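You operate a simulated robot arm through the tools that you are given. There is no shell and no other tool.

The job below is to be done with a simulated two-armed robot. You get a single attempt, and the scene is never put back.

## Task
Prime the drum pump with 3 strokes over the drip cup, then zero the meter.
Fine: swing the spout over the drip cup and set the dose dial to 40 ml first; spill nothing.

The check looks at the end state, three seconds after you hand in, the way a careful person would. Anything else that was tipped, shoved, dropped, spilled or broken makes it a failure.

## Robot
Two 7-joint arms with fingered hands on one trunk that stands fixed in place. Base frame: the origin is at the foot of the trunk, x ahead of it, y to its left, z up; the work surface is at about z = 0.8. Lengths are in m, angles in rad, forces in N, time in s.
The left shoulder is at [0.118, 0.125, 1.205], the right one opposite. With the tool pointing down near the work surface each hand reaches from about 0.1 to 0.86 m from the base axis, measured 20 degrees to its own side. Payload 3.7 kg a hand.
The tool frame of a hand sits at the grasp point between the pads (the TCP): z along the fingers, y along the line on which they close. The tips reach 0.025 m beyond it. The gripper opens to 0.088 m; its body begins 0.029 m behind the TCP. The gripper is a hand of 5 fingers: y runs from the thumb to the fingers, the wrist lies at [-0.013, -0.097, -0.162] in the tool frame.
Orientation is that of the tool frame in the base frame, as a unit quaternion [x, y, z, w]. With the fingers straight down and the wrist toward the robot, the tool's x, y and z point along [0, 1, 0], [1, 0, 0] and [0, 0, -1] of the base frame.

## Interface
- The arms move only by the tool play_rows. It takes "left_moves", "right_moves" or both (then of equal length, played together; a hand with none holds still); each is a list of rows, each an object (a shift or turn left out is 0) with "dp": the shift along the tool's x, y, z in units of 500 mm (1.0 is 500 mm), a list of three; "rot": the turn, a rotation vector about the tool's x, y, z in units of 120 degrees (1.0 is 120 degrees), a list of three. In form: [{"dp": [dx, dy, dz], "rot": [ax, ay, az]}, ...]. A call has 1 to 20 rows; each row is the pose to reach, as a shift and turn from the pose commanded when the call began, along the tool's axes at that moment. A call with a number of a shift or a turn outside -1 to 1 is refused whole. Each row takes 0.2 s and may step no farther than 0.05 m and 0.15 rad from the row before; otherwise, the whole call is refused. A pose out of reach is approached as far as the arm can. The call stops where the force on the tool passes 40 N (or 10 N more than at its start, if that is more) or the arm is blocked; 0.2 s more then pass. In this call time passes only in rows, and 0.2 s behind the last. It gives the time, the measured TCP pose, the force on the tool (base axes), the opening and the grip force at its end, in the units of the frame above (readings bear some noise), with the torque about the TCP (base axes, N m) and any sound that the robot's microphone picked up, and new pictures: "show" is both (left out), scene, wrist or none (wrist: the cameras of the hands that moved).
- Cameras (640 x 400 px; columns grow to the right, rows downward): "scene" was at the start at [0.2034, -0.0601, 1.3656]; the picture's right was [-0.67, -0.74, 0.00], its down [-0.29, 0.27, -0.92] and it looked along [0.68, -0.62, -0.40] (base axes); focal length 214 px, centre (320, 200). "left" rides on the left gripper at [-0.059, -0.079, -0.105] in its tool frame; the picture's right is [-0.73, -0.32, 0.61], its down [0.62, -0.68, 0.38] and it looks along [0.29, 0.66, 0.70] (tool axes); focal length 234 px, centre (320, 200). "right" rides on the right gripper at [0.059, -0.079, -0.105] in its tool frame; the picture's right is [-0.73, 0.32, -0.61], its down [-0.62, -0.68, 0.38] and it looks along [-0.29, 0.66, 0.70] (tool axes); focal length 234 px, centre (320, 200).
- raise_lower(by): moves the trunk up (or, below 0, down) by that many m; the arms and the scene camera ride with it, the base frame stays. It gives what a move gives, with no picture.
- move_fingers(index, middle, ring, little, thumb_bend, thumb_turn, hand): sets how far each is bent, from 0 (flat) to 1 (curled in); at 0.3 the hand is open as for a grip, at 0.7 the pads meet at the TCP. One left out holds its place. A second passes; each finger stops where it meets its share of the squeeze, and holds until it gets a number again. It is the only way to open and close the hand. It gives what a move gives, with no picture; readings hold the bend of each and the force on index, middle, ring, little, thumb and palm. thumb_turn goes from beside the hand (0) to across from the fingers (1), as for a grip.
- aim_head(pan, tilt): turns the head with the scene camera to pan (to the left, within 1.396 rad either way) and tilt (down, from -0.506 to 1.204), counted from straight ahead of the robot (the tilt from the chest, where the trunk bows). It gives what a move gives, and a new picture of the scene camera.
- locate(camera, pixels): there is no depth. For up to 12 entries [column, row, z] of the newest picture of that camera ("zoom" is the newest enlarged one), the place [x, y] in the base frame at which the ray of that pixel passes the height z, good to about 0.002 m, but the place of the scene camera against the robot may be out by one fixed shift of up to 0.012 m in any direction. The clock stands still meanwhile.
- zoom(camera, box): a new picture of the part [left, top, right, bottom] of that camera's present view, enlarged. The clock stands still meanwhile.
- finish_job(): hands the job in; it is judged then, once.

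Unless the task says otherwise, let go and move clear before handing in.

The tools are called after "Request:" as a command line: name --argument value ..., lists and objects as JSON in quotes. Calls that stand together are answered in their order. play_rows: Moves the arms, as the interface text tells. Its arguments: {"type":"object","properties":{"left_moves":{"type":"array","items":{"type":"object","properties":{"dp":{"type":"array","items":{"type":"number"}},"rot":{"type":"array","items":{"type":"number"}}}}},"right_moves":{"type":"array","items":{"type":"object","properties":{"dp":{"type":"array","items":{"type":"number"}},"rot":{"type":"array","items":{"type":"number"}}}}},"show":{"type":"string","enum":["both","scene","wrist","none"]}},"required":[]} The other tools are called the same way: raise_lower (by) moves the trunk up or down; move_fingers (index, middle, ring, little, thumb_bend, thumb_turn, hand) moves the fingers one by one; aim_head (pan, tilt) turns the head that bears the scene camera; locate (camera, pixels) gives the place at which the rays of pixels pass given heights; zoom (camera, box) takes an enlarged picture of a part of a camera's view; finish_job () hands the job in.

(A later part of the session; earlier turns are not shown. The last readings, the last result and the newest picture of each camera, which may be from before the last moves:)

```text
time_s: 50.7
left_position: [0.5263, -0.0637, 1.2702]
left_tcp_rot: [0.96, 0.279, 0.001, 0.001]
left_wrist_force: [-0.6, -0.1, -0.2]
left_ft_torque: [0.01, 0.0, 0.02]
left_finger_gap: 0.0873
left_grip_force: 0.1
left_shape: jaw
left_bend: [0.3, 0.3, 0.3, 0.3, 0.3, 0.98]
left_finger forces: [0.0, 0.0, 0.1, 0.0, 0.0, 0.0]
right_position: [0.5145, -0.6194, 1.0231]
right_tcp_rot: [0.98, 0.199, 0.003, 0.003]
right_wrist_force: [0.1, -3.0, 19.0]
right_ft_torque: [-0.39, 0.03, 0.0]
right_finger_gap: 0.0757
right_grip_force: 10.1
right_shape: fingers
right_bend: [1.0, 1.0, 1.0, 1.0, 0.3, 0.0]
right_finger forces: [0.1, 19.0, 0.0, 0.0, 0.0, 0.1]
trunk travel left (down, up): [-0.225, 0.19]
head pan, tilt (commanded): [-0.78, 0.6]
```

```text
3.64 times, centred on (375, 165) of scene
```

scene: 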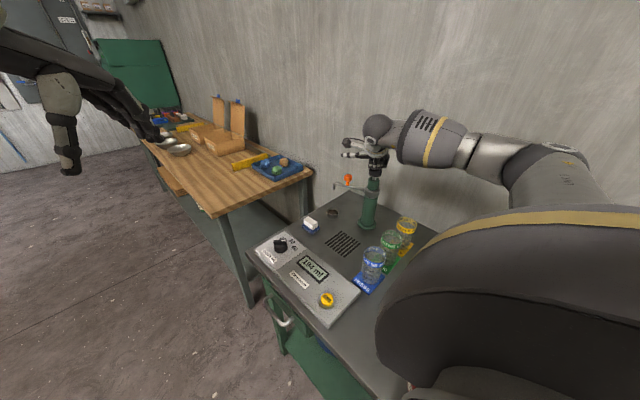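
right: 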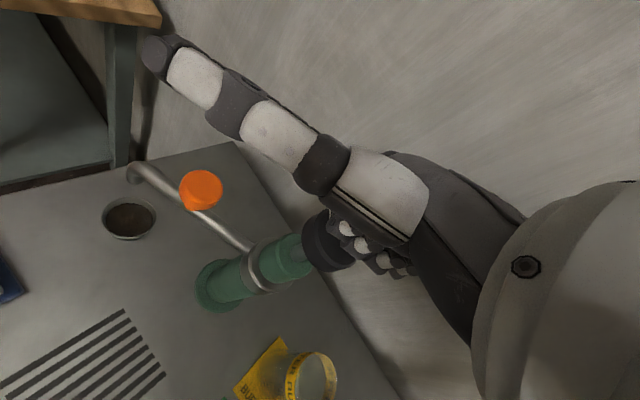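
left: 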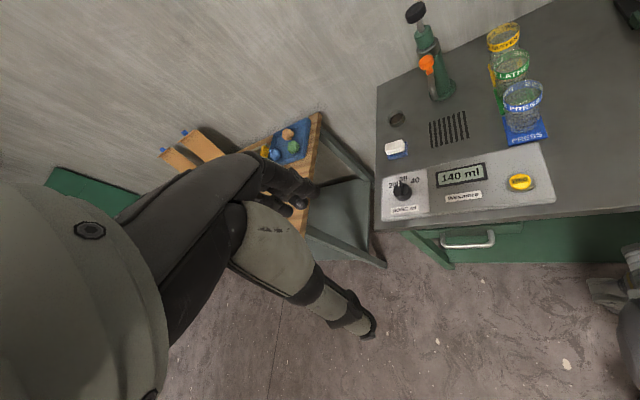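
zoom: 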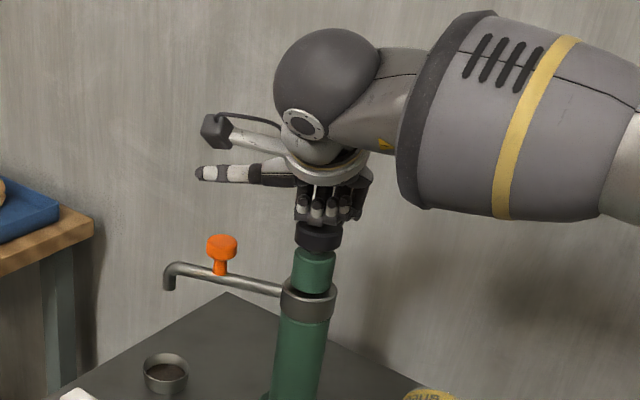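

The meter reads 242 ml, so stroke two is complete. I'll rise for the spring-back, then press stroke three.

Request:
play_rows --right_moves '[{"dp": [0, 0, -0.017]}, {"dp": [0, 0, -0.037]}, {"dp": [0, 0, -0.057]}, {"dp": [0, 0, -0.077]}, {"dp": [0, 0, -0.089]}, {"dp": [0, 0, -0.089]}, {"dp": [0, 0, -0.089]}]' --show "none"

Request:
zoom --camera "scene" --box '[320, 110, 430, 220]'

Request:
zoom --camera "left" --box '[370, 0, 530, 220]'

```text
time_s: 52.3
left_position: [0.5276, -0.0643, 1.2687]
left_tcp_rot: [0.96, 0.279, 0.0, -0.001]
left_wrist_force: [0.3, 0.4, 0.0]
left_ft_torque: [0.03, -0.02, -0.01]
left_finger_gap: 0.0875
left_grip_force: 0.1
left_shape: jaw
left_bend: [0.3, 0.3, 0.3, 0.3, 0.3, 0.98]
left_finger forces: [0.0, 0.0, 0.0, 0.0, 0.0, 0.1]
right_position: [0.5159, -0.6188, 1.0639]
right_tcp_rot: [0.98, 0.199, 0.001, 0.0]
right_wrist_force: [-0.4, -0.1, -0.4]
right_ft_torque: [0.0, -0.02, 0.0]
right_finger_gap: 0.0756
right_grip_force: 0.0
right_shape: fingers
right_bend: [1.0, 1.0, 1.0, 1.0, 0.3, 0.0]
right_finger forces: [0.0, 0.1, 0.0, 0.0, 0.1, 0.0]
trunk travel left (down, up): [-0.225, 0.19]
head pan, tilt (commanded): [-0.78, 0.6]
```

```text
3.64 times, centred on (375, 165) of scene
```

zoom: 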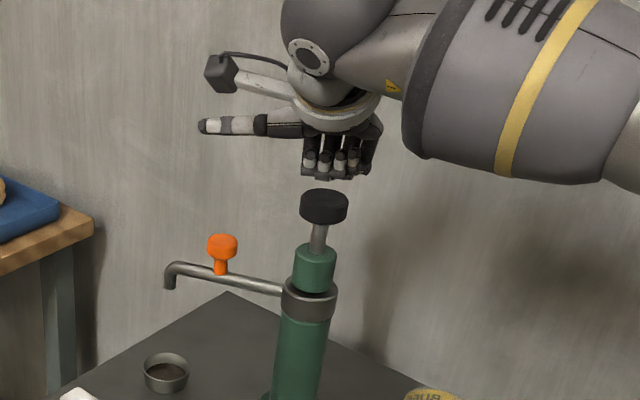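

```text
1.82 times, centred on (450, 110) of left
```

zoom: 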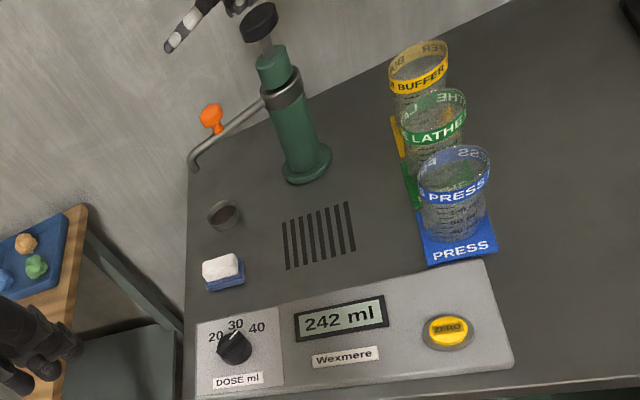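

The knob is back up. Before the third stroke I'll check the drip cup for overflow and the spout's position.

Request:
zoom --camera "left" --box '[375, 80, 435, 140]'

Request:
zoom --camera "right" --box '[80, 140, 240, 260]'

```text
6.67 times, centred on (405, 110) of left
```

zoom: 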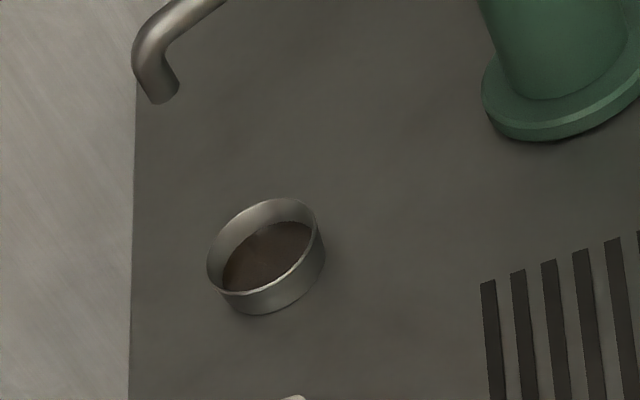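

```text
3.33 times, centred on (160, 200) of right
```

zoom: 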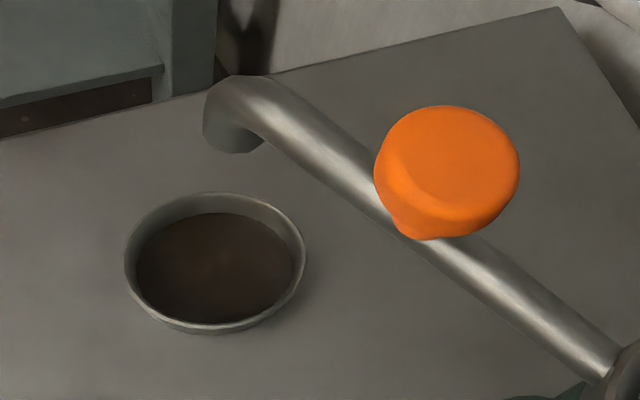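

The cup isn't overflowing and the table is clean. Pressing stroke three now.

Request:
play_rows --right_moves '[{"dp": [0, 0, 0.014]}, {"dp": [0, 0, 0.028]}, {"dp": [0, 0, 0.042]}, {"dp": [0, 0, 0.054]}, {"dp": [0, 0, 0.066]}, {"dp": [0, 0, 0.076]}, {"dp": [0, 0, 0.084]}, {"dp": [0, 0, 0.089]}]' --show "none"

Request:
zoom --camera "left" --box '[370, 0, 530, 220]'

```text
time_s: 54.1
left_position: [0.5268, -0.0638, 1.271]
left_tcp_rot: [0.96, 0.279, 0.0, 0.001]
left_wrist_force: [-0.2, 0.6, 0.1]
left_ft_torque: [-0.02, 0.01, 0.01]
left_finger_gap: 0.0876
left_grip_force: 0.1
left_shape: jaw
left_bend: [0.3, 0.3, 0.3, 0.3, 0.3, 0.98]
left_finger forces: [0.0, 0.0, 0.0, 0.1, 0.1, 0.1]
right_position: [0.5144, -0.6181, 1.0237]
right_tcp_rot: [0.98, 0.199, 0.002, 0.002]
right_wrist_force: [3.8, -1.5, 16.0]
right_ft_torque: [-0.31, 0.04, 0.08]
right_finger_gap: 0.0754
right_grip_force: 8.1
right_shape: fingers
right_bend: [1.0, 1.0, 1.0, 1.0, 0.3, 0.0]
right_finger forces: [0.0, 16.0, 0.1, 0.0, 0.0, 0.0]
trunk travel left (down, up): [-0.225, 0.19]
head pan, tilt (commanded): [-0.78, 0.6]
```

```text
1.82 times, centred on (450, 110) of left
```

zoom: 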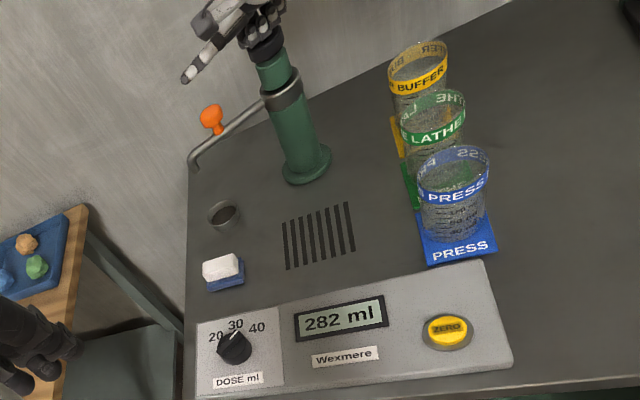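

The meter reads 282 ml, so all three full strokes are done. I'll rise clear of the pump and carry the hand high over to the ZERO button area.

Request:
play_rows --right_moves '[{"dp": [0, 0, -0.02]}, {"dp": [0, 0, -0.06]}, {"dp": [0, 0, -0.12]}, {"dp": [0, 0, -0.2]}, {"dp": [0, 0, -0.28]}, {"dp": [0.005, -0.09, -0.28]}, {"dp": [0.01, -0.18, -0.28]}, {"dp": [0.015, -0.27, -0.28]}, {"dp": [0.019, -0.36, -0.28]}, {"dp": [0.023, -0.45, -0.28]}, {"dp": [0.027, -0.54, -0.28]}, {"dp": [0.031, -0.62, -0.28]}, {"dp": [0.035, -0.698, -0.25]}]' --show "both"

Request:
zoom --camera "left" --box '[360, 0, 640, 220]'

```text
time_s: 56.9
left_position: [0.527, -0.0628, 1.2697]
left_tcp_rot: [0.96, 0.279, 0.0, 0.001]
left_wrist_force: [0.0, -0.5, 0.1]
left_ft_torque: [-0.02, -0.06, -0.01]
left_finger_gap: 0.0877
left_grip_force: 0.1
left_shape: jaw
left_bend: [0.3, 0.3, 0.3, 0.3, 0.3, 0.98]
left_finger forces: [0.0, 0.1, 0.0, 0.0, 0.0, 0.0]
right_position: [0.4005, -0.2893, 1.1496]
right_tcp_rot: [0.98, 0.199, 0.0, 0.0]
right_wrist_force: [-0.3, -0.2, -0.1]
right_ft_torque: [-0.05, -0.03, 0.01]
right_finger_gap: 0.0757
right_grip_force: 0.1
right_shape: fingers
right_bend: [1.0, 1.0, 1.0, 1.0, 0.3, 0.0]
right_finger forces: [0.0, 0.0, 0.0, 0.0, 0.0, 0.0]
right hand out of reach, approached as far as the arm can: row 10, 13
trunk travel left (down, up): [-0.225, 0.19]
head pan, tilt (commanded): [-0.78, 0.6]
```

scene: 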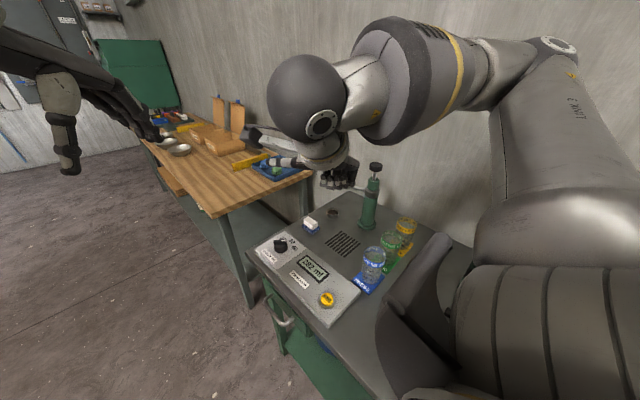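
right: 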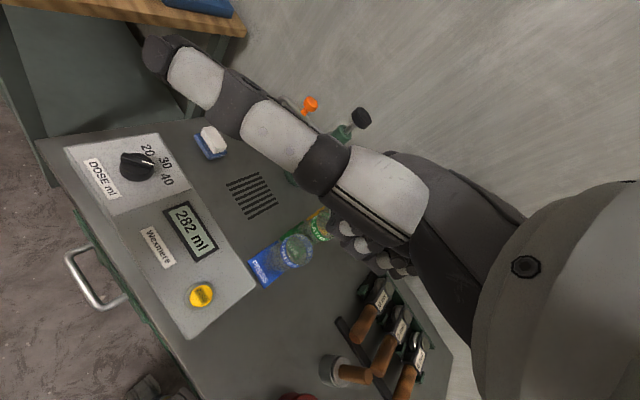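

```text
1.82 times, centred on (500, 110) of left
```

zoom: 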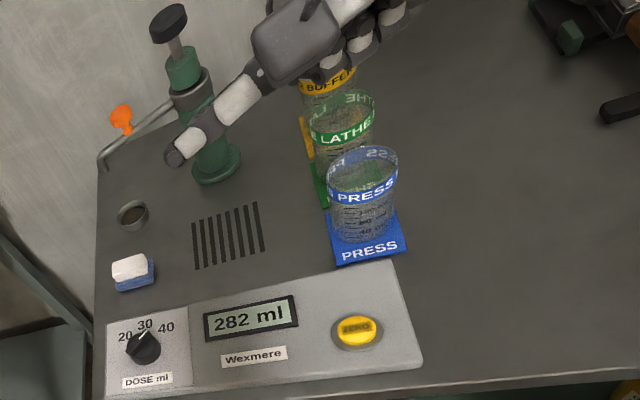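

The hand is above the panel and the meter shows 282 ml. I'll extend only the index finger for the button, and locate the button with both wrist cameras.

Request:
move_fingers --hand "right" --index 0.15 --thumb_bend 0.8

Request:
locate --camera "right" --pixels '[[201, 295, 0.82], [201, 295, 0.84], [201, 295, 0.85]]'

Request:
locate --camera "left" --pixels '[[520.3, 180.5, 0.82], [520.3, 180.5, 0.84], [520.3, 180.5, 0.85]]'

Request:
zoom --camera "right" --box '[100, 100, 500, 380]'

Request:
zoom --camera "scene" --box '[240, 100, 440, 320]'

Request:
zoom --camera "left" --box '[400, 0, 640, 220]'

```text
time_s: 57.9
left_position: [0.5277, -0.0649, 1.2687]
left_tcp_rot: [0.96, 0.279, 0.0, 0.0]
left_wrist_force: [-0.2, 0.3, 0.2]
left_ft_torque: [-0.01, 0.02, 0.05]
left_finger_gap: 0.0875
left_grip_force: 0.2
left_shape: jaw
left_bend: [0.3, 0.3, 0.3, 0.3, 0.3, 0.98]
left_finger forces: [0.0, 0.0, 0.0, 0.0, 0.0, 0.1]
right_position: [0.4014, -0.2915, 1.1473]
right_tcp_rot: [0.98, 0.199, -0.001, -0.001]
right_wrist_force: [0.5, 0.6, 0.2]
right_ft_torque: [0.0, -0.03, 0.01]
right_finger_gap: 0.066
right_grip_force: 0.0
right_shape: fingers
right_bend: [0.15, 1.0, 1.0, 1.0, 0.8, 0.0]
right_finger forces: [0.0, 0.0, 0.1, 0.0, 0.0, 0.0]
trunk travel left (down, up): [-0.225, 0.19]
head pan, tilt (commanded): [-0.78, 0.6]
```

```text
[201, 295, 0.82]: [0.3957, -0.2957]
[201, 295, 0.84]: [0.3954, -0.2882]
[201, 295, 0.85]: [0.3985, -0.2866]
```

```text
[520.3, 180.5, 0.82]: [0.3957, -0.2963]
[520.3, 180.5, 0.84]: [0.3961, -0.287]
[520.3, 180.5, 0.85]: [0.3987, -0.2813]
```

```text
1.43 times, centred on (300, 240) of right
```

zoom: 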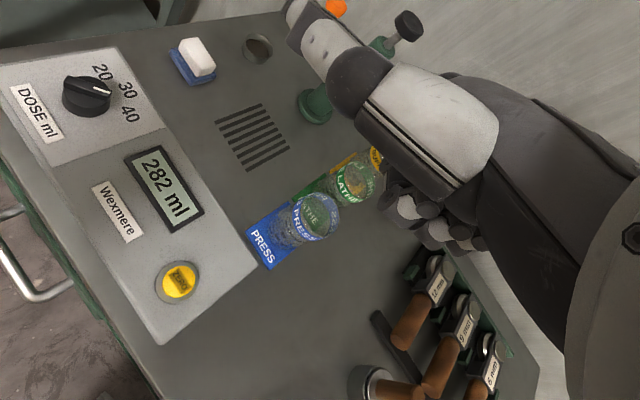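

```text
1.82 times, centred on (340, 210) of scene
```

zoom: 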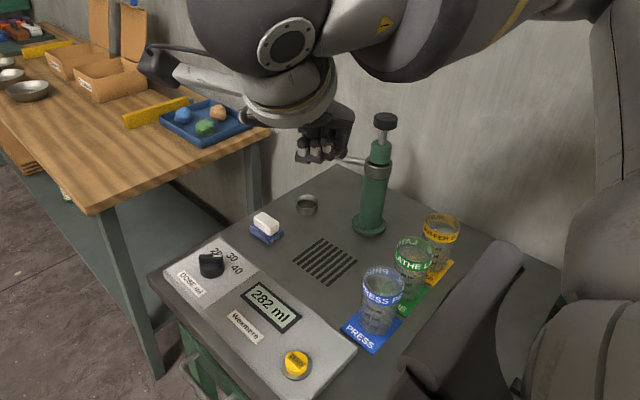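

```text
1.82 times, centred on (520, 110) of left
```

zoom: 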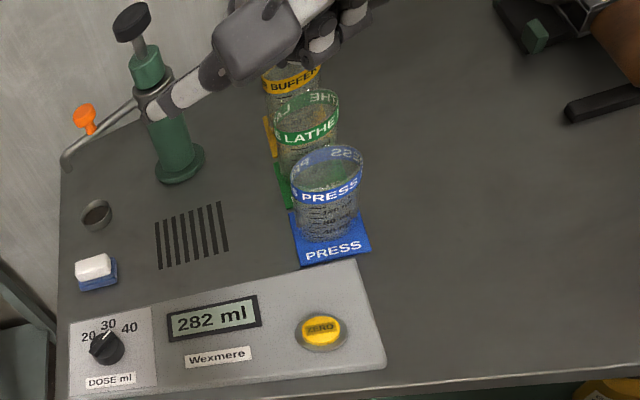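

The button's centre is about (0.396, -0.292), top z ≈ 0.83. I can't yet see the index finger clearly, so I'll zoom in on the hand.

Request:
zoom --camera "scene" --box '[290, 130, 370, 200]'

Request:
zoom --camera "left" --box '[500, 0, 640, 100]'

Request:
zoom --camera "right" --box '[300, 170, 440, 290]'

```text
5.71 times, centred on (330, 165) of scene
```

zoom: 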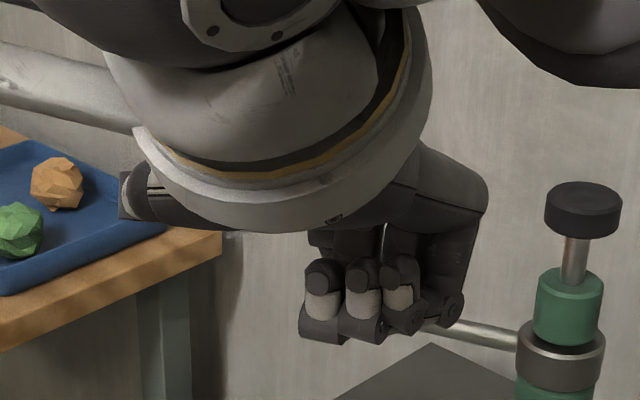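

```text
4.00 times, centred on (570, 50) of left
```

zoom: 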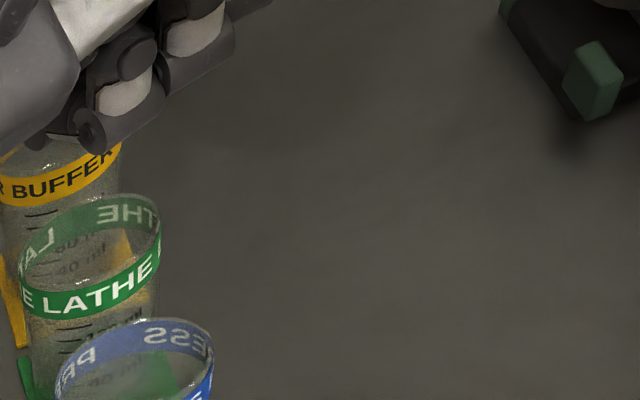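

```text
3.33 times, centred on (370, 230) of right
```

zoom: 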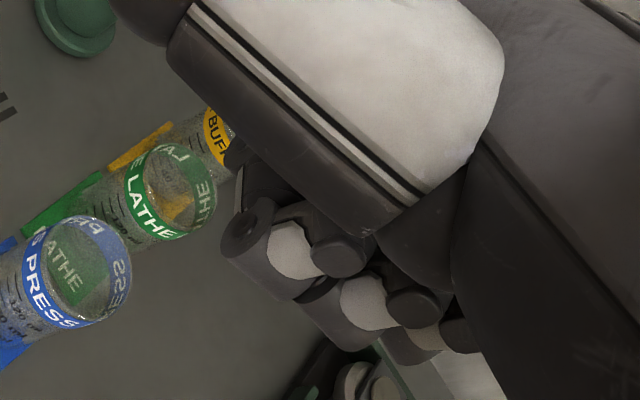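

With the finger nearly straight it points away from the camera. I'll bend the index to 0.6 so its tip points down below the fist, then check where the tip is.

Request:
move_fingers --hand "right" --index 0.55

Request:
zoom --camera "scene" --box '[290, 130, 370, 200]'

Request:
zoom --camera "right" --box '[260, 150, 440, 300]'

Request:
zoom --camera "left" --box '[440, 0, 600, 120]'

```text
time_s: 58.9
left_position: [0.5277, -0.065, 1.269]
left_tcp_rot: [0.96, 0.279, 0.0, 0.0]
left_wrist_force: [-1.0, 0.1, 0.1]
left_ft_torque: [0.0, 0.0, 0.02]
left_finger_gap: 0.0876
left_grip_force: 0.0
left_shape: jaw
left_bend: [0.3, 0.3, 0.3, 0.3, 0.3, 0.98]
left_finger forces: [0.1, 0.0, 0.0, 0.1, 0.1, 0.0]
right_position: [0.4012, -0.2911, 1.1488]
right_tcp_rot: [0.98, 0.2, 0.0, -0.001]
right_wrist_force: [-0.9, -1.4, 0.4]
right_ft_torque: [-0.01, 0.01, 0.0]
right_finger_gap: 0.0638
right_grip_force: 0.0
right_shape: fingers
right_bend: [0.55, 1.0, 1.0, 1.0, 0.8, 0.0]
right_finger forces: [0.0, 0.0, 0.0, 0.1, 0.0, 0.0]
trunk travel left (down, up): [-0.225, 0.19]
head pan, tilt (commanded): [-0.78, 0.6]
```

```text
5.71 times, centred on (330, 165) of scene
```

zoom: 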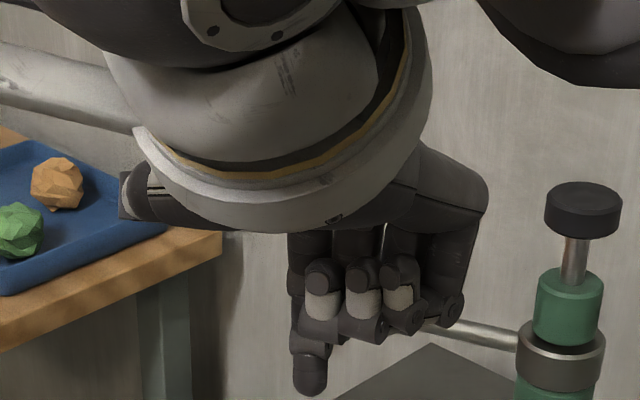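

```text
2.67 times, centred on (350, 225) of right
```

zoom: 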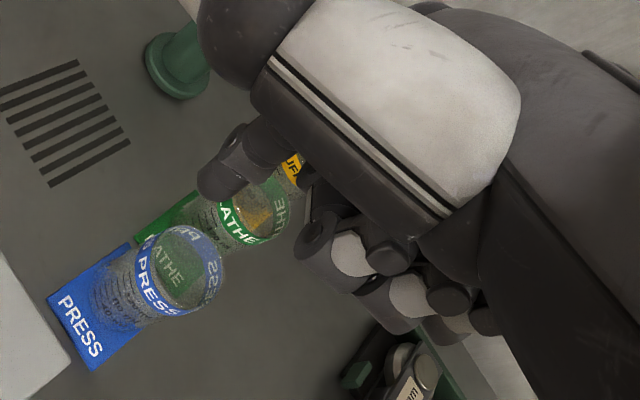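

```text
3.33 times, centred on (520, 60) of left
```

zoom: 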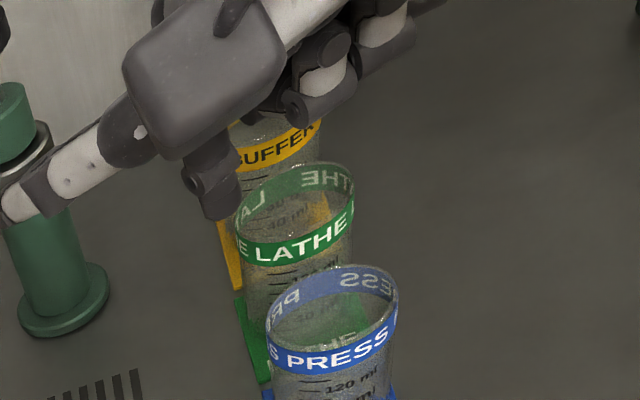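

The index tip is now clearly below the fist. I'll triangulate the tip relative to the hand.

Request:
locate --camera "left" --pixels '[[490.6, 62.5, 1.11], [490.6, 62.5, 1.12], [490.6, 62.5, 1.13], [490.6, 62.5, 1.14]]'

Request:
locate --camera "scene" --pixels '[[328.3, 197.5, 1.11], [328.3, 197.5, 1.12], [328.3, 197.5, 1.13], [328.3, 197.5, 1.14]]'

Request:
locate --camera "right" --pixels '[[309.5, 220.5, 1.11], [309.5, 220.5, 1.12], [309.5, 220.5, 1.13], [309.5, 220.5, 1.14]]'

```text
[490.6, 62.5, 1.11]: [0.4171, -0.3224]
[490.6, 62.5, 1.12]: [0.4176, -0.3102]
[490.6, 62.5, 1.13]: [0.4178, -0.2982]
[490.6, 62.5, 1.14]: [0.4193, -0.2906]
```

```text
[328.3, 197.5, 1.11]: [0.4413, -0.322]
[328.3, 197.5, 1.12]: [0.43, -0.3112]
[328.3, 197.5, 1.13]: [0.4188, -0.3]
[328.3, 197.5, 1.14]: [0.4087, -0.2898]
```

```text
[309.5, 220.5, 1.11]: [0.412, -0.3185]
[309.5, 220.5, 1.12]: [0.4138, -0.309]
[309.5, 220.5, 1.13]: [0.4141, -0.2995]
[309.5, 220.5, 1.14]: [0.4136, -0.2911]
```

The tip is at (+0.014, -0.015, -0.026) m from the TCP. Before descending I'll check where the tool rack and brushes at the right of the table are relative to my elbow.

Request:
locate --camera "right" --pixels '[[355, 340, 0.82], [385, 350, 0.82], [405, 375, 0.82], [340, 372, 0.85], [295, 396, 0.8], [370, 290, 0.85]]'

Request:
aim_head --pan -0.9 --tilt 0.85

```text
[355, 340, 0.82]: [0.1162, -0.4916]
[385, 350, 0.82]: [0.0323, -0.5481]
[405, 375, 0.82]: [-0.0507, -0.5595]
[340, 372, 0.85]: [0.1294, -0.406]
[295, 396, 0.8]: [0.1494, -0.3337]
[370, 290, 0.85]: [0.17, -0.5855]
```

```text
time_s: 59.7
left_position: [0.528, -0.0648, 1.2684]
left_tcp_rot: [0.96, 0.28, 0.0, 0.0]
left_wrist_force: [-0.3, -0.8, -0.5]
left_ft_torque: [0.0, 0.01, 0.0]
left_finger_gap: 0.0877
left_grip_force: 0.2
left_shape: jaw
left_bend: [0.3, 0.3, 0.3, 0.3, 0.3, 0.98]
left_finger forces: [0.1, 0.0, 0.0, 0.1, 0.0, 0.1]
right_position: [0.4027, -0.2908, 1.1484]
right_tcp_rot: [0.98, 0.199, -0.001, 0.0]
right_wrist_force: [0.1, 0.0, 0.4]
right_ft_torque: [-0.03, 0.0, -0.02]
right_finger_gap: 0.0637
right_grip_force: 0.1
right_shape: fingers
right_bend: [0.55, 1.0, 1.0, 1.0, 0.8, 0.0]
right_finger forces: [0.1, 0.1, 0.0, 0.1, 0.0, 0.0]
trunk travel left (down, up): [-0.225, 0.19]
head pan, tilt (commanded): [-0.901, 0.85]
```

scene: 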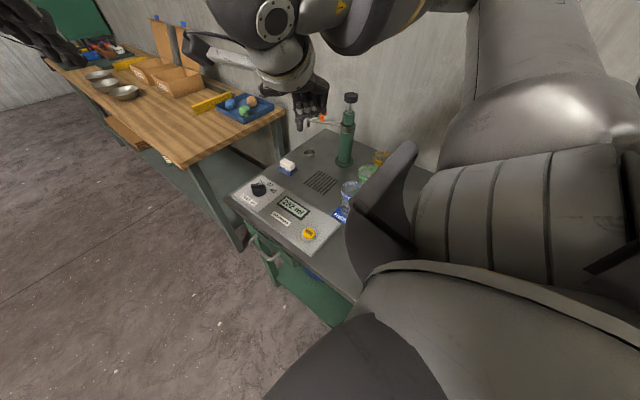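

The tool rack is at x < 0.17 and low, well clear of the elbow. I'll descend over the button to about 6 cm above it, correcting the sideways offset on the way.

Request:
play_rows --right_moves '[{"dp": [-0.005, -0.007, 0.076]}, {"dp": [-0.01, -0.014, 0.152]}, {"dp": [-0.015, -0.021, 0.228]}, {"dp": [-0.02, -0.028, 0.304]}, {"dp": [-0.025, -0.035, 0.38]}, {"dp": [-0.028, -0.0416, 0.456]}]' --show "both"

Request:
zoom --camera "left" --box '[420, 80, 620, 230]'

Request:
zoom --camera "right" --box '[160, 120, 400, 320]'

Request:
zoom --camera "scene" --box '[230, 120, 410, 270]'

```text
time_s: 61.1
left_position: [0.5283, -0.0656, 1.2681]
left_tcp_rot: [0.96, 0.279, 0.0, 0.0]
left_wrist_force: [-0.8, -0.4, 0.8]
left_ft_torque: [0.05, -0.01, 0.02]
left_finger_gap: 0.0876
left_grip_force: 0.1
left_shape: jaw
left_bend: [0.3, 0.3, 0.3, 0.3, 0.3, 0.98]
left_finger forces: [0.0, 0.0, 0.0, 0.0, 0.0, 0.0]
right_position: [0.3907, -0.2757, 0.9151]
right_tcp_rot: [0.98, 0.199, 0.001, -0.002]
right_wrist_force: [-0.4, 0.0, -0.6]
right_ft_torque: [0.03, 0.0, 0.02]
right_finger_gap: 0.0639
right_grip_force: 0.1
right_shape: fingers
right_bend: [0.55, 1.0, 1.0, 1.0, 0.8, 0.0]
right_finger forces: [0.0, 0.0, 0.1, 0.0, 0.0, 0.0]
right hand out of reach, approached as far as the arm can: row 1, 2, 3, 4, 5, 6
trunk travel left (down, up): [-0.225, 0.19]
head pan, tilt (commanded): [-0.901, 0.85]
```

scene: 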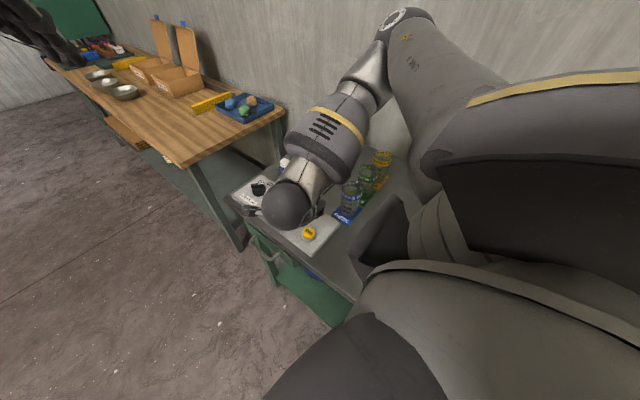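
right: 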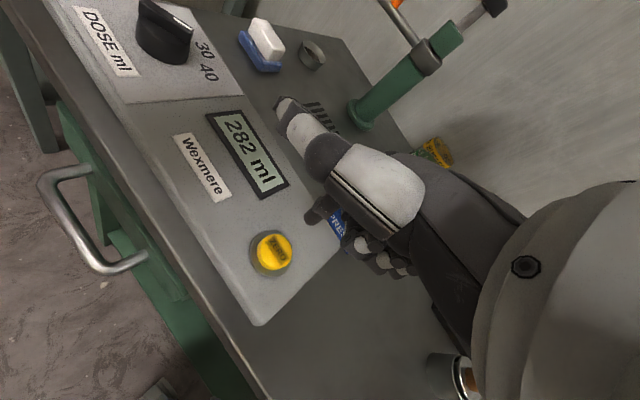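

```text
2.67 times, centred on (520, 155) of left
```

zoom: 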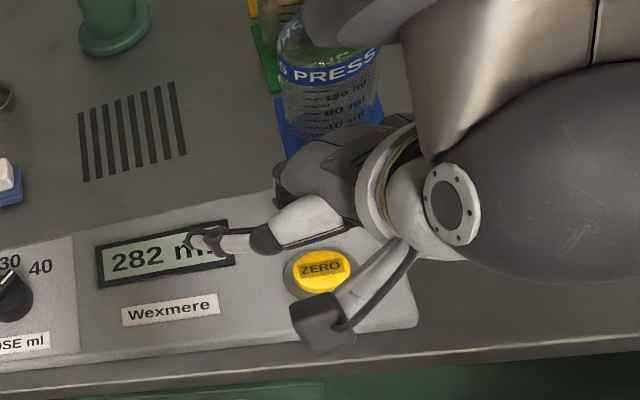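

```text
2.00 times, centred on (280, 220) of right
```

zoom: 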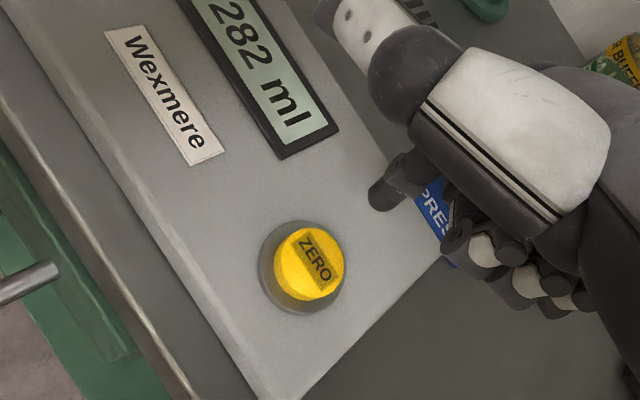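

```text
2.67 times, centred on (320, 195) of scene
```

zoom: 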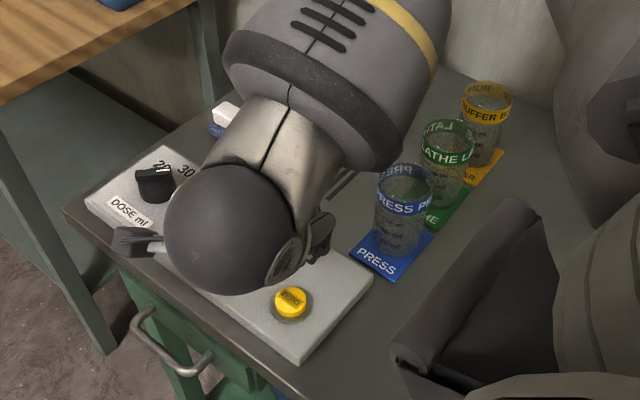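

The hand reached (0.391, -0.276, 0.915), slightly short of the target because the arm is folded close. Turning the hand 33° more clockwise puts the fingertip over the button without folding further.

Request:
play_rows --right_moves '[{"dp": [0.001, -0.001, 0], "rot": [0, 0, 0.055]}, {"dp": [0.002, -0.003, 0], "rot": [0, 0, 0.11]}, {"dp": [0.003, -0.004, 0], "rot": [0, 0, 0.165]}, {"dp": [0.004, -0.005, 0], "rot": [0, 0, 0.22]}, {"dp": [0.0056, -0.0064, 0], "rot": [0, 0, 0.275]}]' --show "both"

Request:
zoom --camera "left" --box '[440, 100, 600, 220]'

Request:
zoom --camera "right" --box '[200, 160, 400, 320]'

Request:
zoom --camera "scene" --box '[230, 120, 410, 270]'

```text
time_s: 62.3
left_position: [0.5272, -0.0655, 1.2678]
left_tcp_rot: [0.96, 0.279, 0.0, 0.0]
left_wrist_force: [0.3, -0.1, -0.3]
left_ft_torque: [-0.01, -0.02, -0.01]
left_finger_gap: 0.0877
left_grip_force: 0.1
left_shape: jaw
left_bend: [0.3, 0.3, 0.3, 0.3, 0.3, 0.98]
left_finger forces: [0.1, 0.0, 0.0, 0.0, 0.0, 0.0]
right_position: [0.3936, -0.274, 0.9148]
right_tcp_rot: [0.996, -0.088, 0.0, 0.0]
right_wrist_force: [-0.2, 0.5, 0.2]
right_ft_torque: [0.01, -0.04, -0.02]
right_finger_gap: 0.0639
right_grip_force: 0.1
right_shape: fingers
right_bend: [0.55, 1.0, 1.0, 1.0, 0.8, 0.0]
right_finger forces: [0.1, 0.0, 0.0, 0.0, 0.1, 0.0]
trunk travel left (down, up): [-0.225, 0.19]
head pan, tilt (commanded): [-0.901, 0.85]
```

scene: 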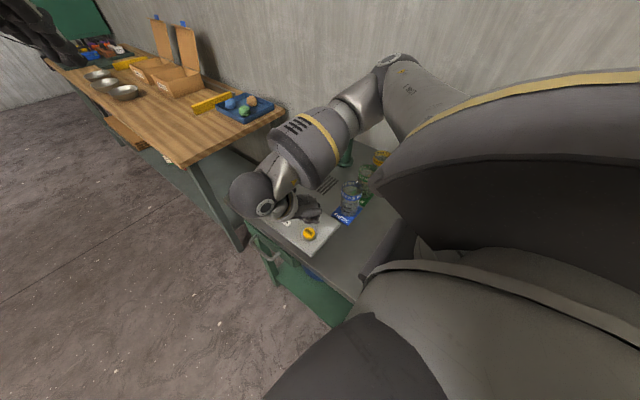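
right: 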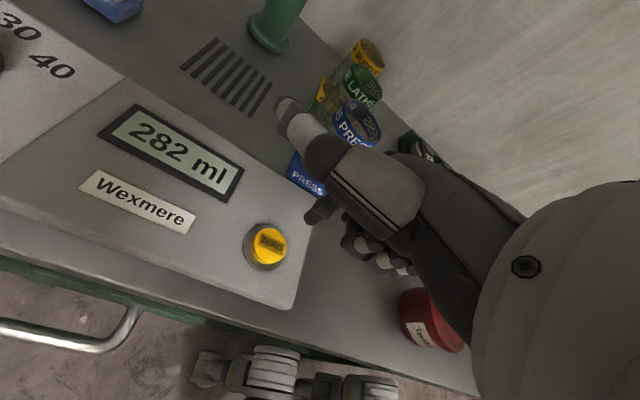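

```text
3.33 times, centred on (520, 160) of left
```

zoom: 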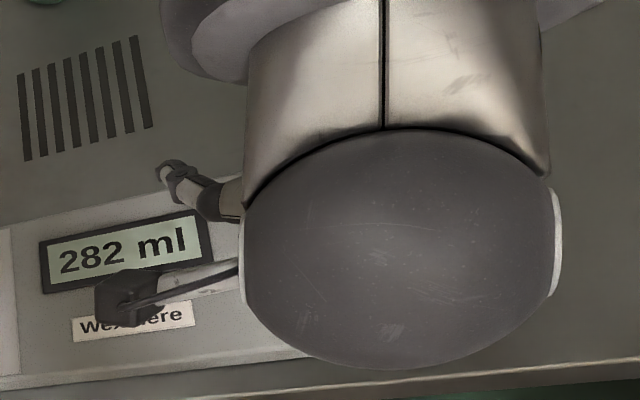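

```text
2.50 times, centred on (300, 240) of right
```

zoom: 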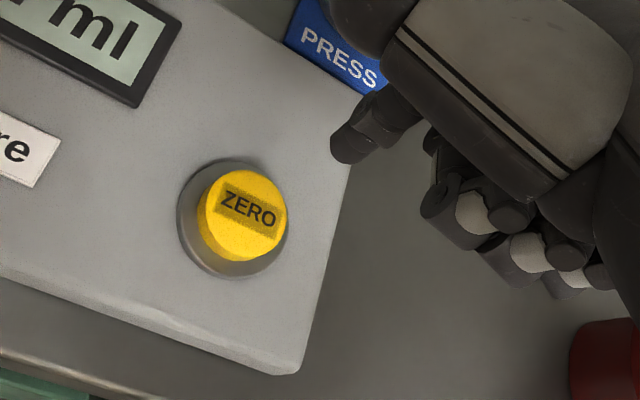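

```text
2.67 times, centred on (320, 195) of scene
```

zoom: 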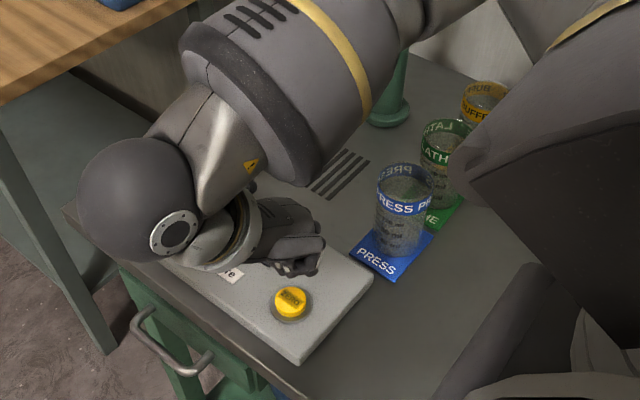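

The fingertip (312,219) should project down near the button (269,245). I'll re-locate the button from this closer view to fine-tune.

Request:
locate --camera "right" --pixels '[[269.2, 245.2, 0.825], [269.2, 245.2, 0.835], [269.2, 245.2, 0.845], [312, 219.2, 0.885], [312, 219.2, 0.89], [312, 219.2, 0.895], [264, 247.5, 0.82]]'

Request:
locate --camera "scene" --pixels '[[309, 232.8, 0.825], [309, 232.8, 0.835], [309, 232.8, 0.845]]'

```text
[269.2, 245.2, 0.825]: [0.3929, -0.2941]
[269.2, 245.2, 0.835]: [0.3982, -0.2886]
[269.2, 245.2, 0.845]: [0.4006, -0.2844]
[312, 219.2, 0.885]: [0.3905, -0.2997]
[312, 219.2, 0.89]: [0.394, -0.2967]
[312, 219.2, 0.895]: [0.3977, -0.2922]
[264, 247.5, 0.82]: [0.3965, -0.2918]
```

```text
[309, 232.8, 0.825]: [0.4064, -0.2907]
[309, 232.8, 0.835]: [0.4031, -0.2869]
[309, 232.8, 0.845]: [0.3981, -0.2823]
```

The tip is within about 5 mm of the button's centre. I'll correct that and lower to just above the button.

Request:
play_rows --right_moves '[{"dp": [0.001, -0.0104, 0.025]}, {"dp": [0.001, -0.0104, 0.05]}, {"dp": [0.001, -0.0104, 0.07]}, {"dp": [0.001, -0.0104, 0.086]}]' --show "both"

Request:
zoom --camera "right" --box '[240, 180, 360, 280]'

Request:
zoom --camera "scene" --box '[260, 180, 360, 260]'

```text
time_s: 63.3
left_position: [0.5265, -0.0646, 1.2682]
left_tcp_rot: [0.96, 0.279, 0.0, -0.001]
left_wrist_force: [0.8, -0.1, -0.6]
left_ft_torque: [0.0, 0.0, 0.03]
left_finger_gap: 0.0878
left_grip_force: 0.2
left_shape: jaw
left_bend: [0.3, 0.3, 0.3, 0.3, 0.3, 0.98]
left_finger forces: [0.0, 0.0, 0.1, 0.0, 0.0, 0.0]
right_position: [0.3946, -0.2689, 0.8714]
right_tcp_rot: [0.996, -0.086, 0.0, 0.0]
right_wrist_force: [-0.8, 1.4, -0.7]
right_ft_torque: [0.0, -0.02, 0.01]
right_finger_gap: 0.0636
right_grip_force: 0.0
right_shape: fingers
right_bend: [0.55, 1.0, 1.0, 1.0, 0.8, 0.0]
right_finger forces: [0.0, 0.1, 0.0, 0.0, 0.0, 0.1]
trunk travel left (down, up): [-0.225, 0.19]
head pan, tilt (commanded): [-0.901, 0.85]
```

scene: 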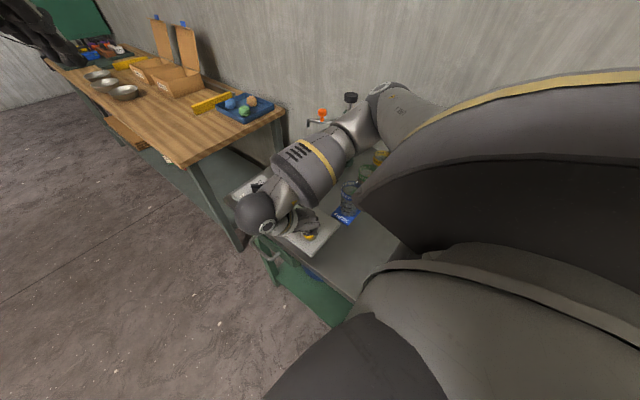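
right: 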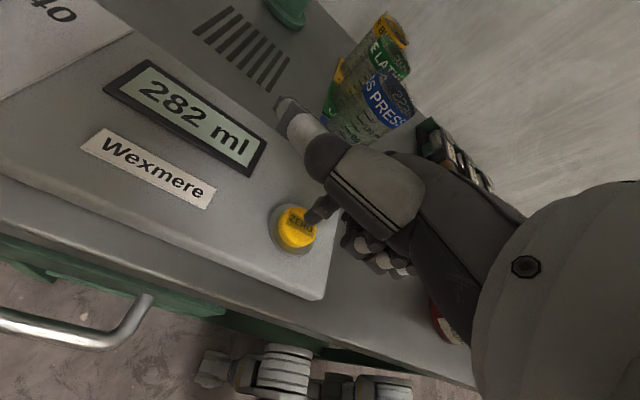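

```text
4.00 times, centred on (300, 230) of right
```

zoom: 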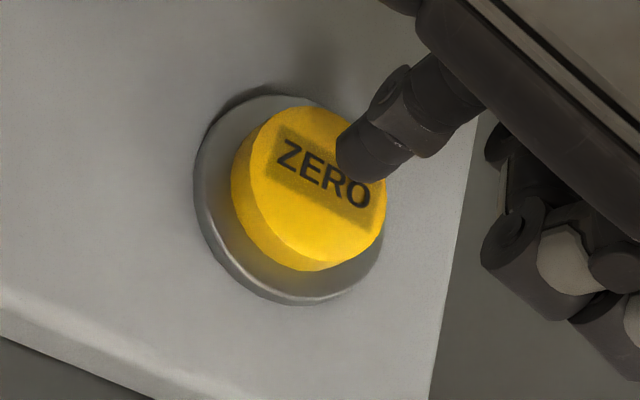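

```text
5.00 times, centred on (310, 220) of scene
```

zoom: 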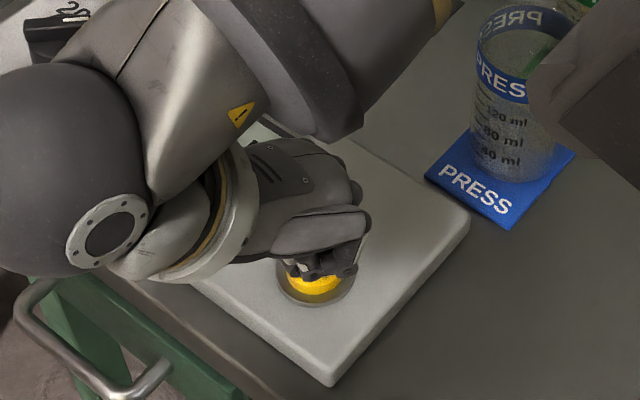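

The fingertip is poised over the ZERO label. I'll press down in small steps.

Request:
play_rows --right_moves '[{"dp": [0, 0, 0.005]}, {"dp": [0, 0, 0.01]}, {"dp": [0, 0, 0.015]}, {"dp": [0, 0, 0.02]}]' --show "wrist"

Request:
zoom --camera "right" --box '[100, 60, 360, 280]'

```text
time_s: 64.3
left_position: [0.5285, -0.0655, 1.2681]
left_tcp_rot: [0.96, 0.278, 0.0, 0.0]
left_wrist_force: [-0.4, 0.6, -0.3]
left_ft_torque: [0.0, -0.05, 0.0]
left_finger_gap: 0.0874
left_grip_force: 0.0
left_shape: jaw
left_bend: [0.3, 0.3, 0.3, 0.3, 0.3, 0.98]
left_finger forces: [0.0, 0.0, 0.0, 0.1, 0.0, 0.0]
right_position: [0.3941, -0.268, 0.8625]
right_tcp_rot: [0.996, -0.087, 0.0, -0.001]
right_wrist_force: [0.6, -0.4, 0.4]
right_ft_torque: [-0.04, 0.01, 0.02]
right_finger_gap: 0.0638
right_grip_force: 0.0
right_shape: fingers
right_bend: [0.55, 1.0, 1.0, 1.0, 0.8, 0.0]
right_finger forces: [0.0, 0.0, 0.0, 0.0, 0.0, 0.0]
trunk travel left (down, up): [-0.225, 0.19]
head pan, tilt (commanded): [-0.901, 0.85]
```

right: 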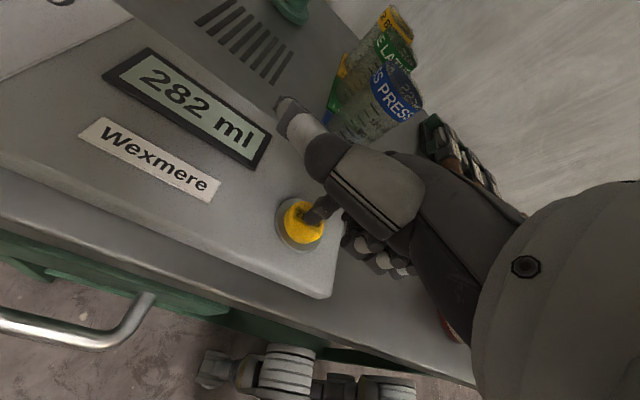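

```text
1.82 times, centred on (230, 170) of right
```

zoom: 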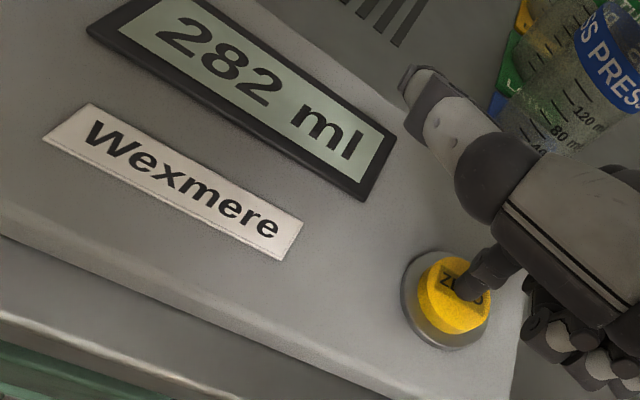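

No contact force yet at z = 0.8625 and the meter is still 282. I'll continue down in 2 mm steps.

Request:
play_rows --right_moves '[{"dp": [0, 0, 0.004]}, {"dp": [0, 0, 0.008]}, {"dp": [0, 0, 0.012]}]' --show "wrist"

Request:
zoom --camera "right" --box '[100, 60, 360, 280]'

```text
time_s: 65.1
left_position: [0.5272, -0.0643, 1.2698]
left_tcp_rot: [0.96, 0.279, 0.0, 0.0]
left_wrist_force: [0.0, 0.2, 0.3]
left_ft_torque: [0.01, 0.01, -0.02]
left_finger_gap: 0.088
left_grip_force: 0.0
left_shape: jaw
left_bend: [0.3, 0.3, 0.3, 0.3, 0.3, 0.98]
left_finger forces: [0.0, 0.1, 0.0, 0.0, 0.1, 0.0]
right_position: [0.3947, -0.2669, 0.8558]
right_tcp_rot: [0.996, -0.088, 0.002, -0.001]
right_wrist_force: [-0.9, -0.3, 6.1]
right_ft_torque: [-0.19, -0.03, -0.02]
right_finger_gap: 0.0638
right_grip_force: 2.8
right_shape: fingers
right_bend: [0.55, 1.0, 1.0, 1.0, 0.8, 0.0]
right_finger forces: [5.7, 0.0, 0.1, 0.0, 0.1, 0.0]
trunk travel left (down, up): [-0.225, 0.19]
head pan, tilt (commanded): [-0.901, 0.85]
heard: click
```

right: 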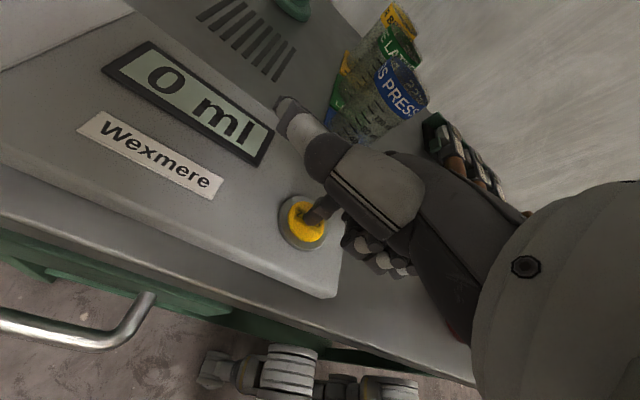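

```text
1.82 times, centred on (230, 170) of right
```

zoom: 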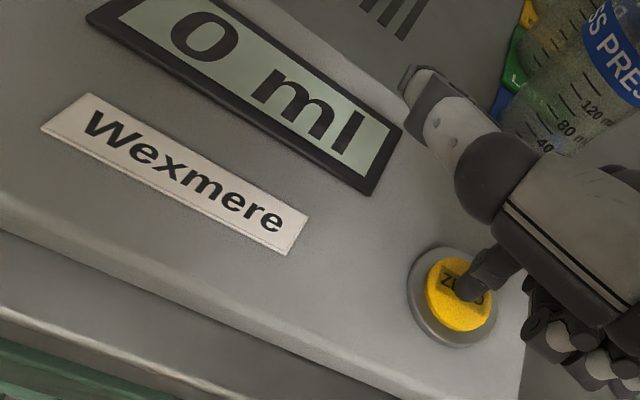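

A click was heard and the meter now reads 0 ml. I'll lift straight up off the button and clear.

Request:
play_rows --right_moves '[{"dp": [0, 0, -0.02]}, {"dp": [0, 0, -0.06]}, {"dp": [0, 0, -0.12]}, {"dp": [0, 0, -0.2]}, {"dp": [0, 0, -0.28]}, {"dp": [0, 0, -0.36]}]' --show "both"

Request:
zoom --camera "left" --box '[360, 0, 600, 220]'

Request:
zoom --camera "right" --box '[0, 0, 320, 300]'

```text
time_s: 66.5
left_position: [0.5261, -0.065, 1.2696]
left_tcp_rot: [0.96, 0.279, 0.001, 0.001]
left_wrist_force: [-1.2, -0.3, 0.0]
left_ft_torque: [-0.02, 0.01, 0.0]
left_finger_gap: 0.0878
left_grip_force: 0.0
left_shape: jaw
left_bend: [0.3, 0.3, 0.3, 0.3, 0.3, 0.98]
left_finger forces: [0.0, 0.0, 0.0, 0.0, 0.0, 0.0]
right_position: [0.3944, -0.2692, 1.0372]
right_tcp_rot: [0.996, -0.088, 0.001, 0.0]
right_wrist_force: [-0.1, -0.5, -0.3]
right_ft_torque: [0.0, 0.0, 0.02]
right_finger_gap: 0.0635
right_grip_force: 0.1
right_shape: fingers
right_bend: [0.55, 1.0, 1.0, 1.0, 0.8, 0.0]
right_finger forces: [0.1, 0.1, 0.1, 0.1, 0.0, 0.1]
trunk travel left (down, up): [-0.225, 0.19]
head pan, tilt (commanded): [-0.901, 0.85]
```

scene: 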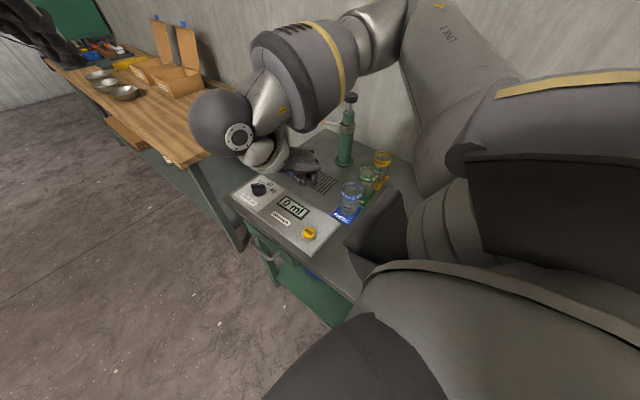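
right: 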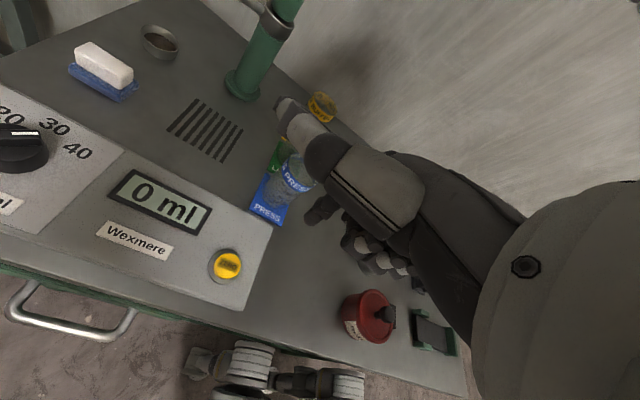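

```text
1.82 times, centred on (480, 110) of left
```

zoom: 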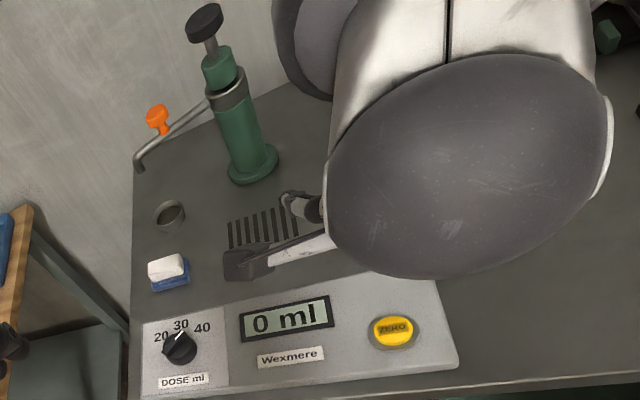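

```text
1.33 times, centred on (160, 150) of right
```

zoom: 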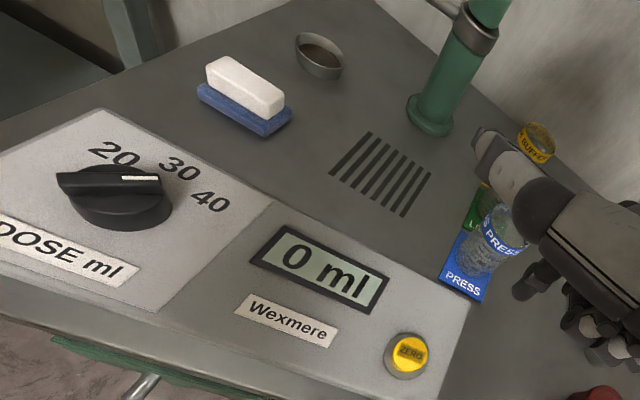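

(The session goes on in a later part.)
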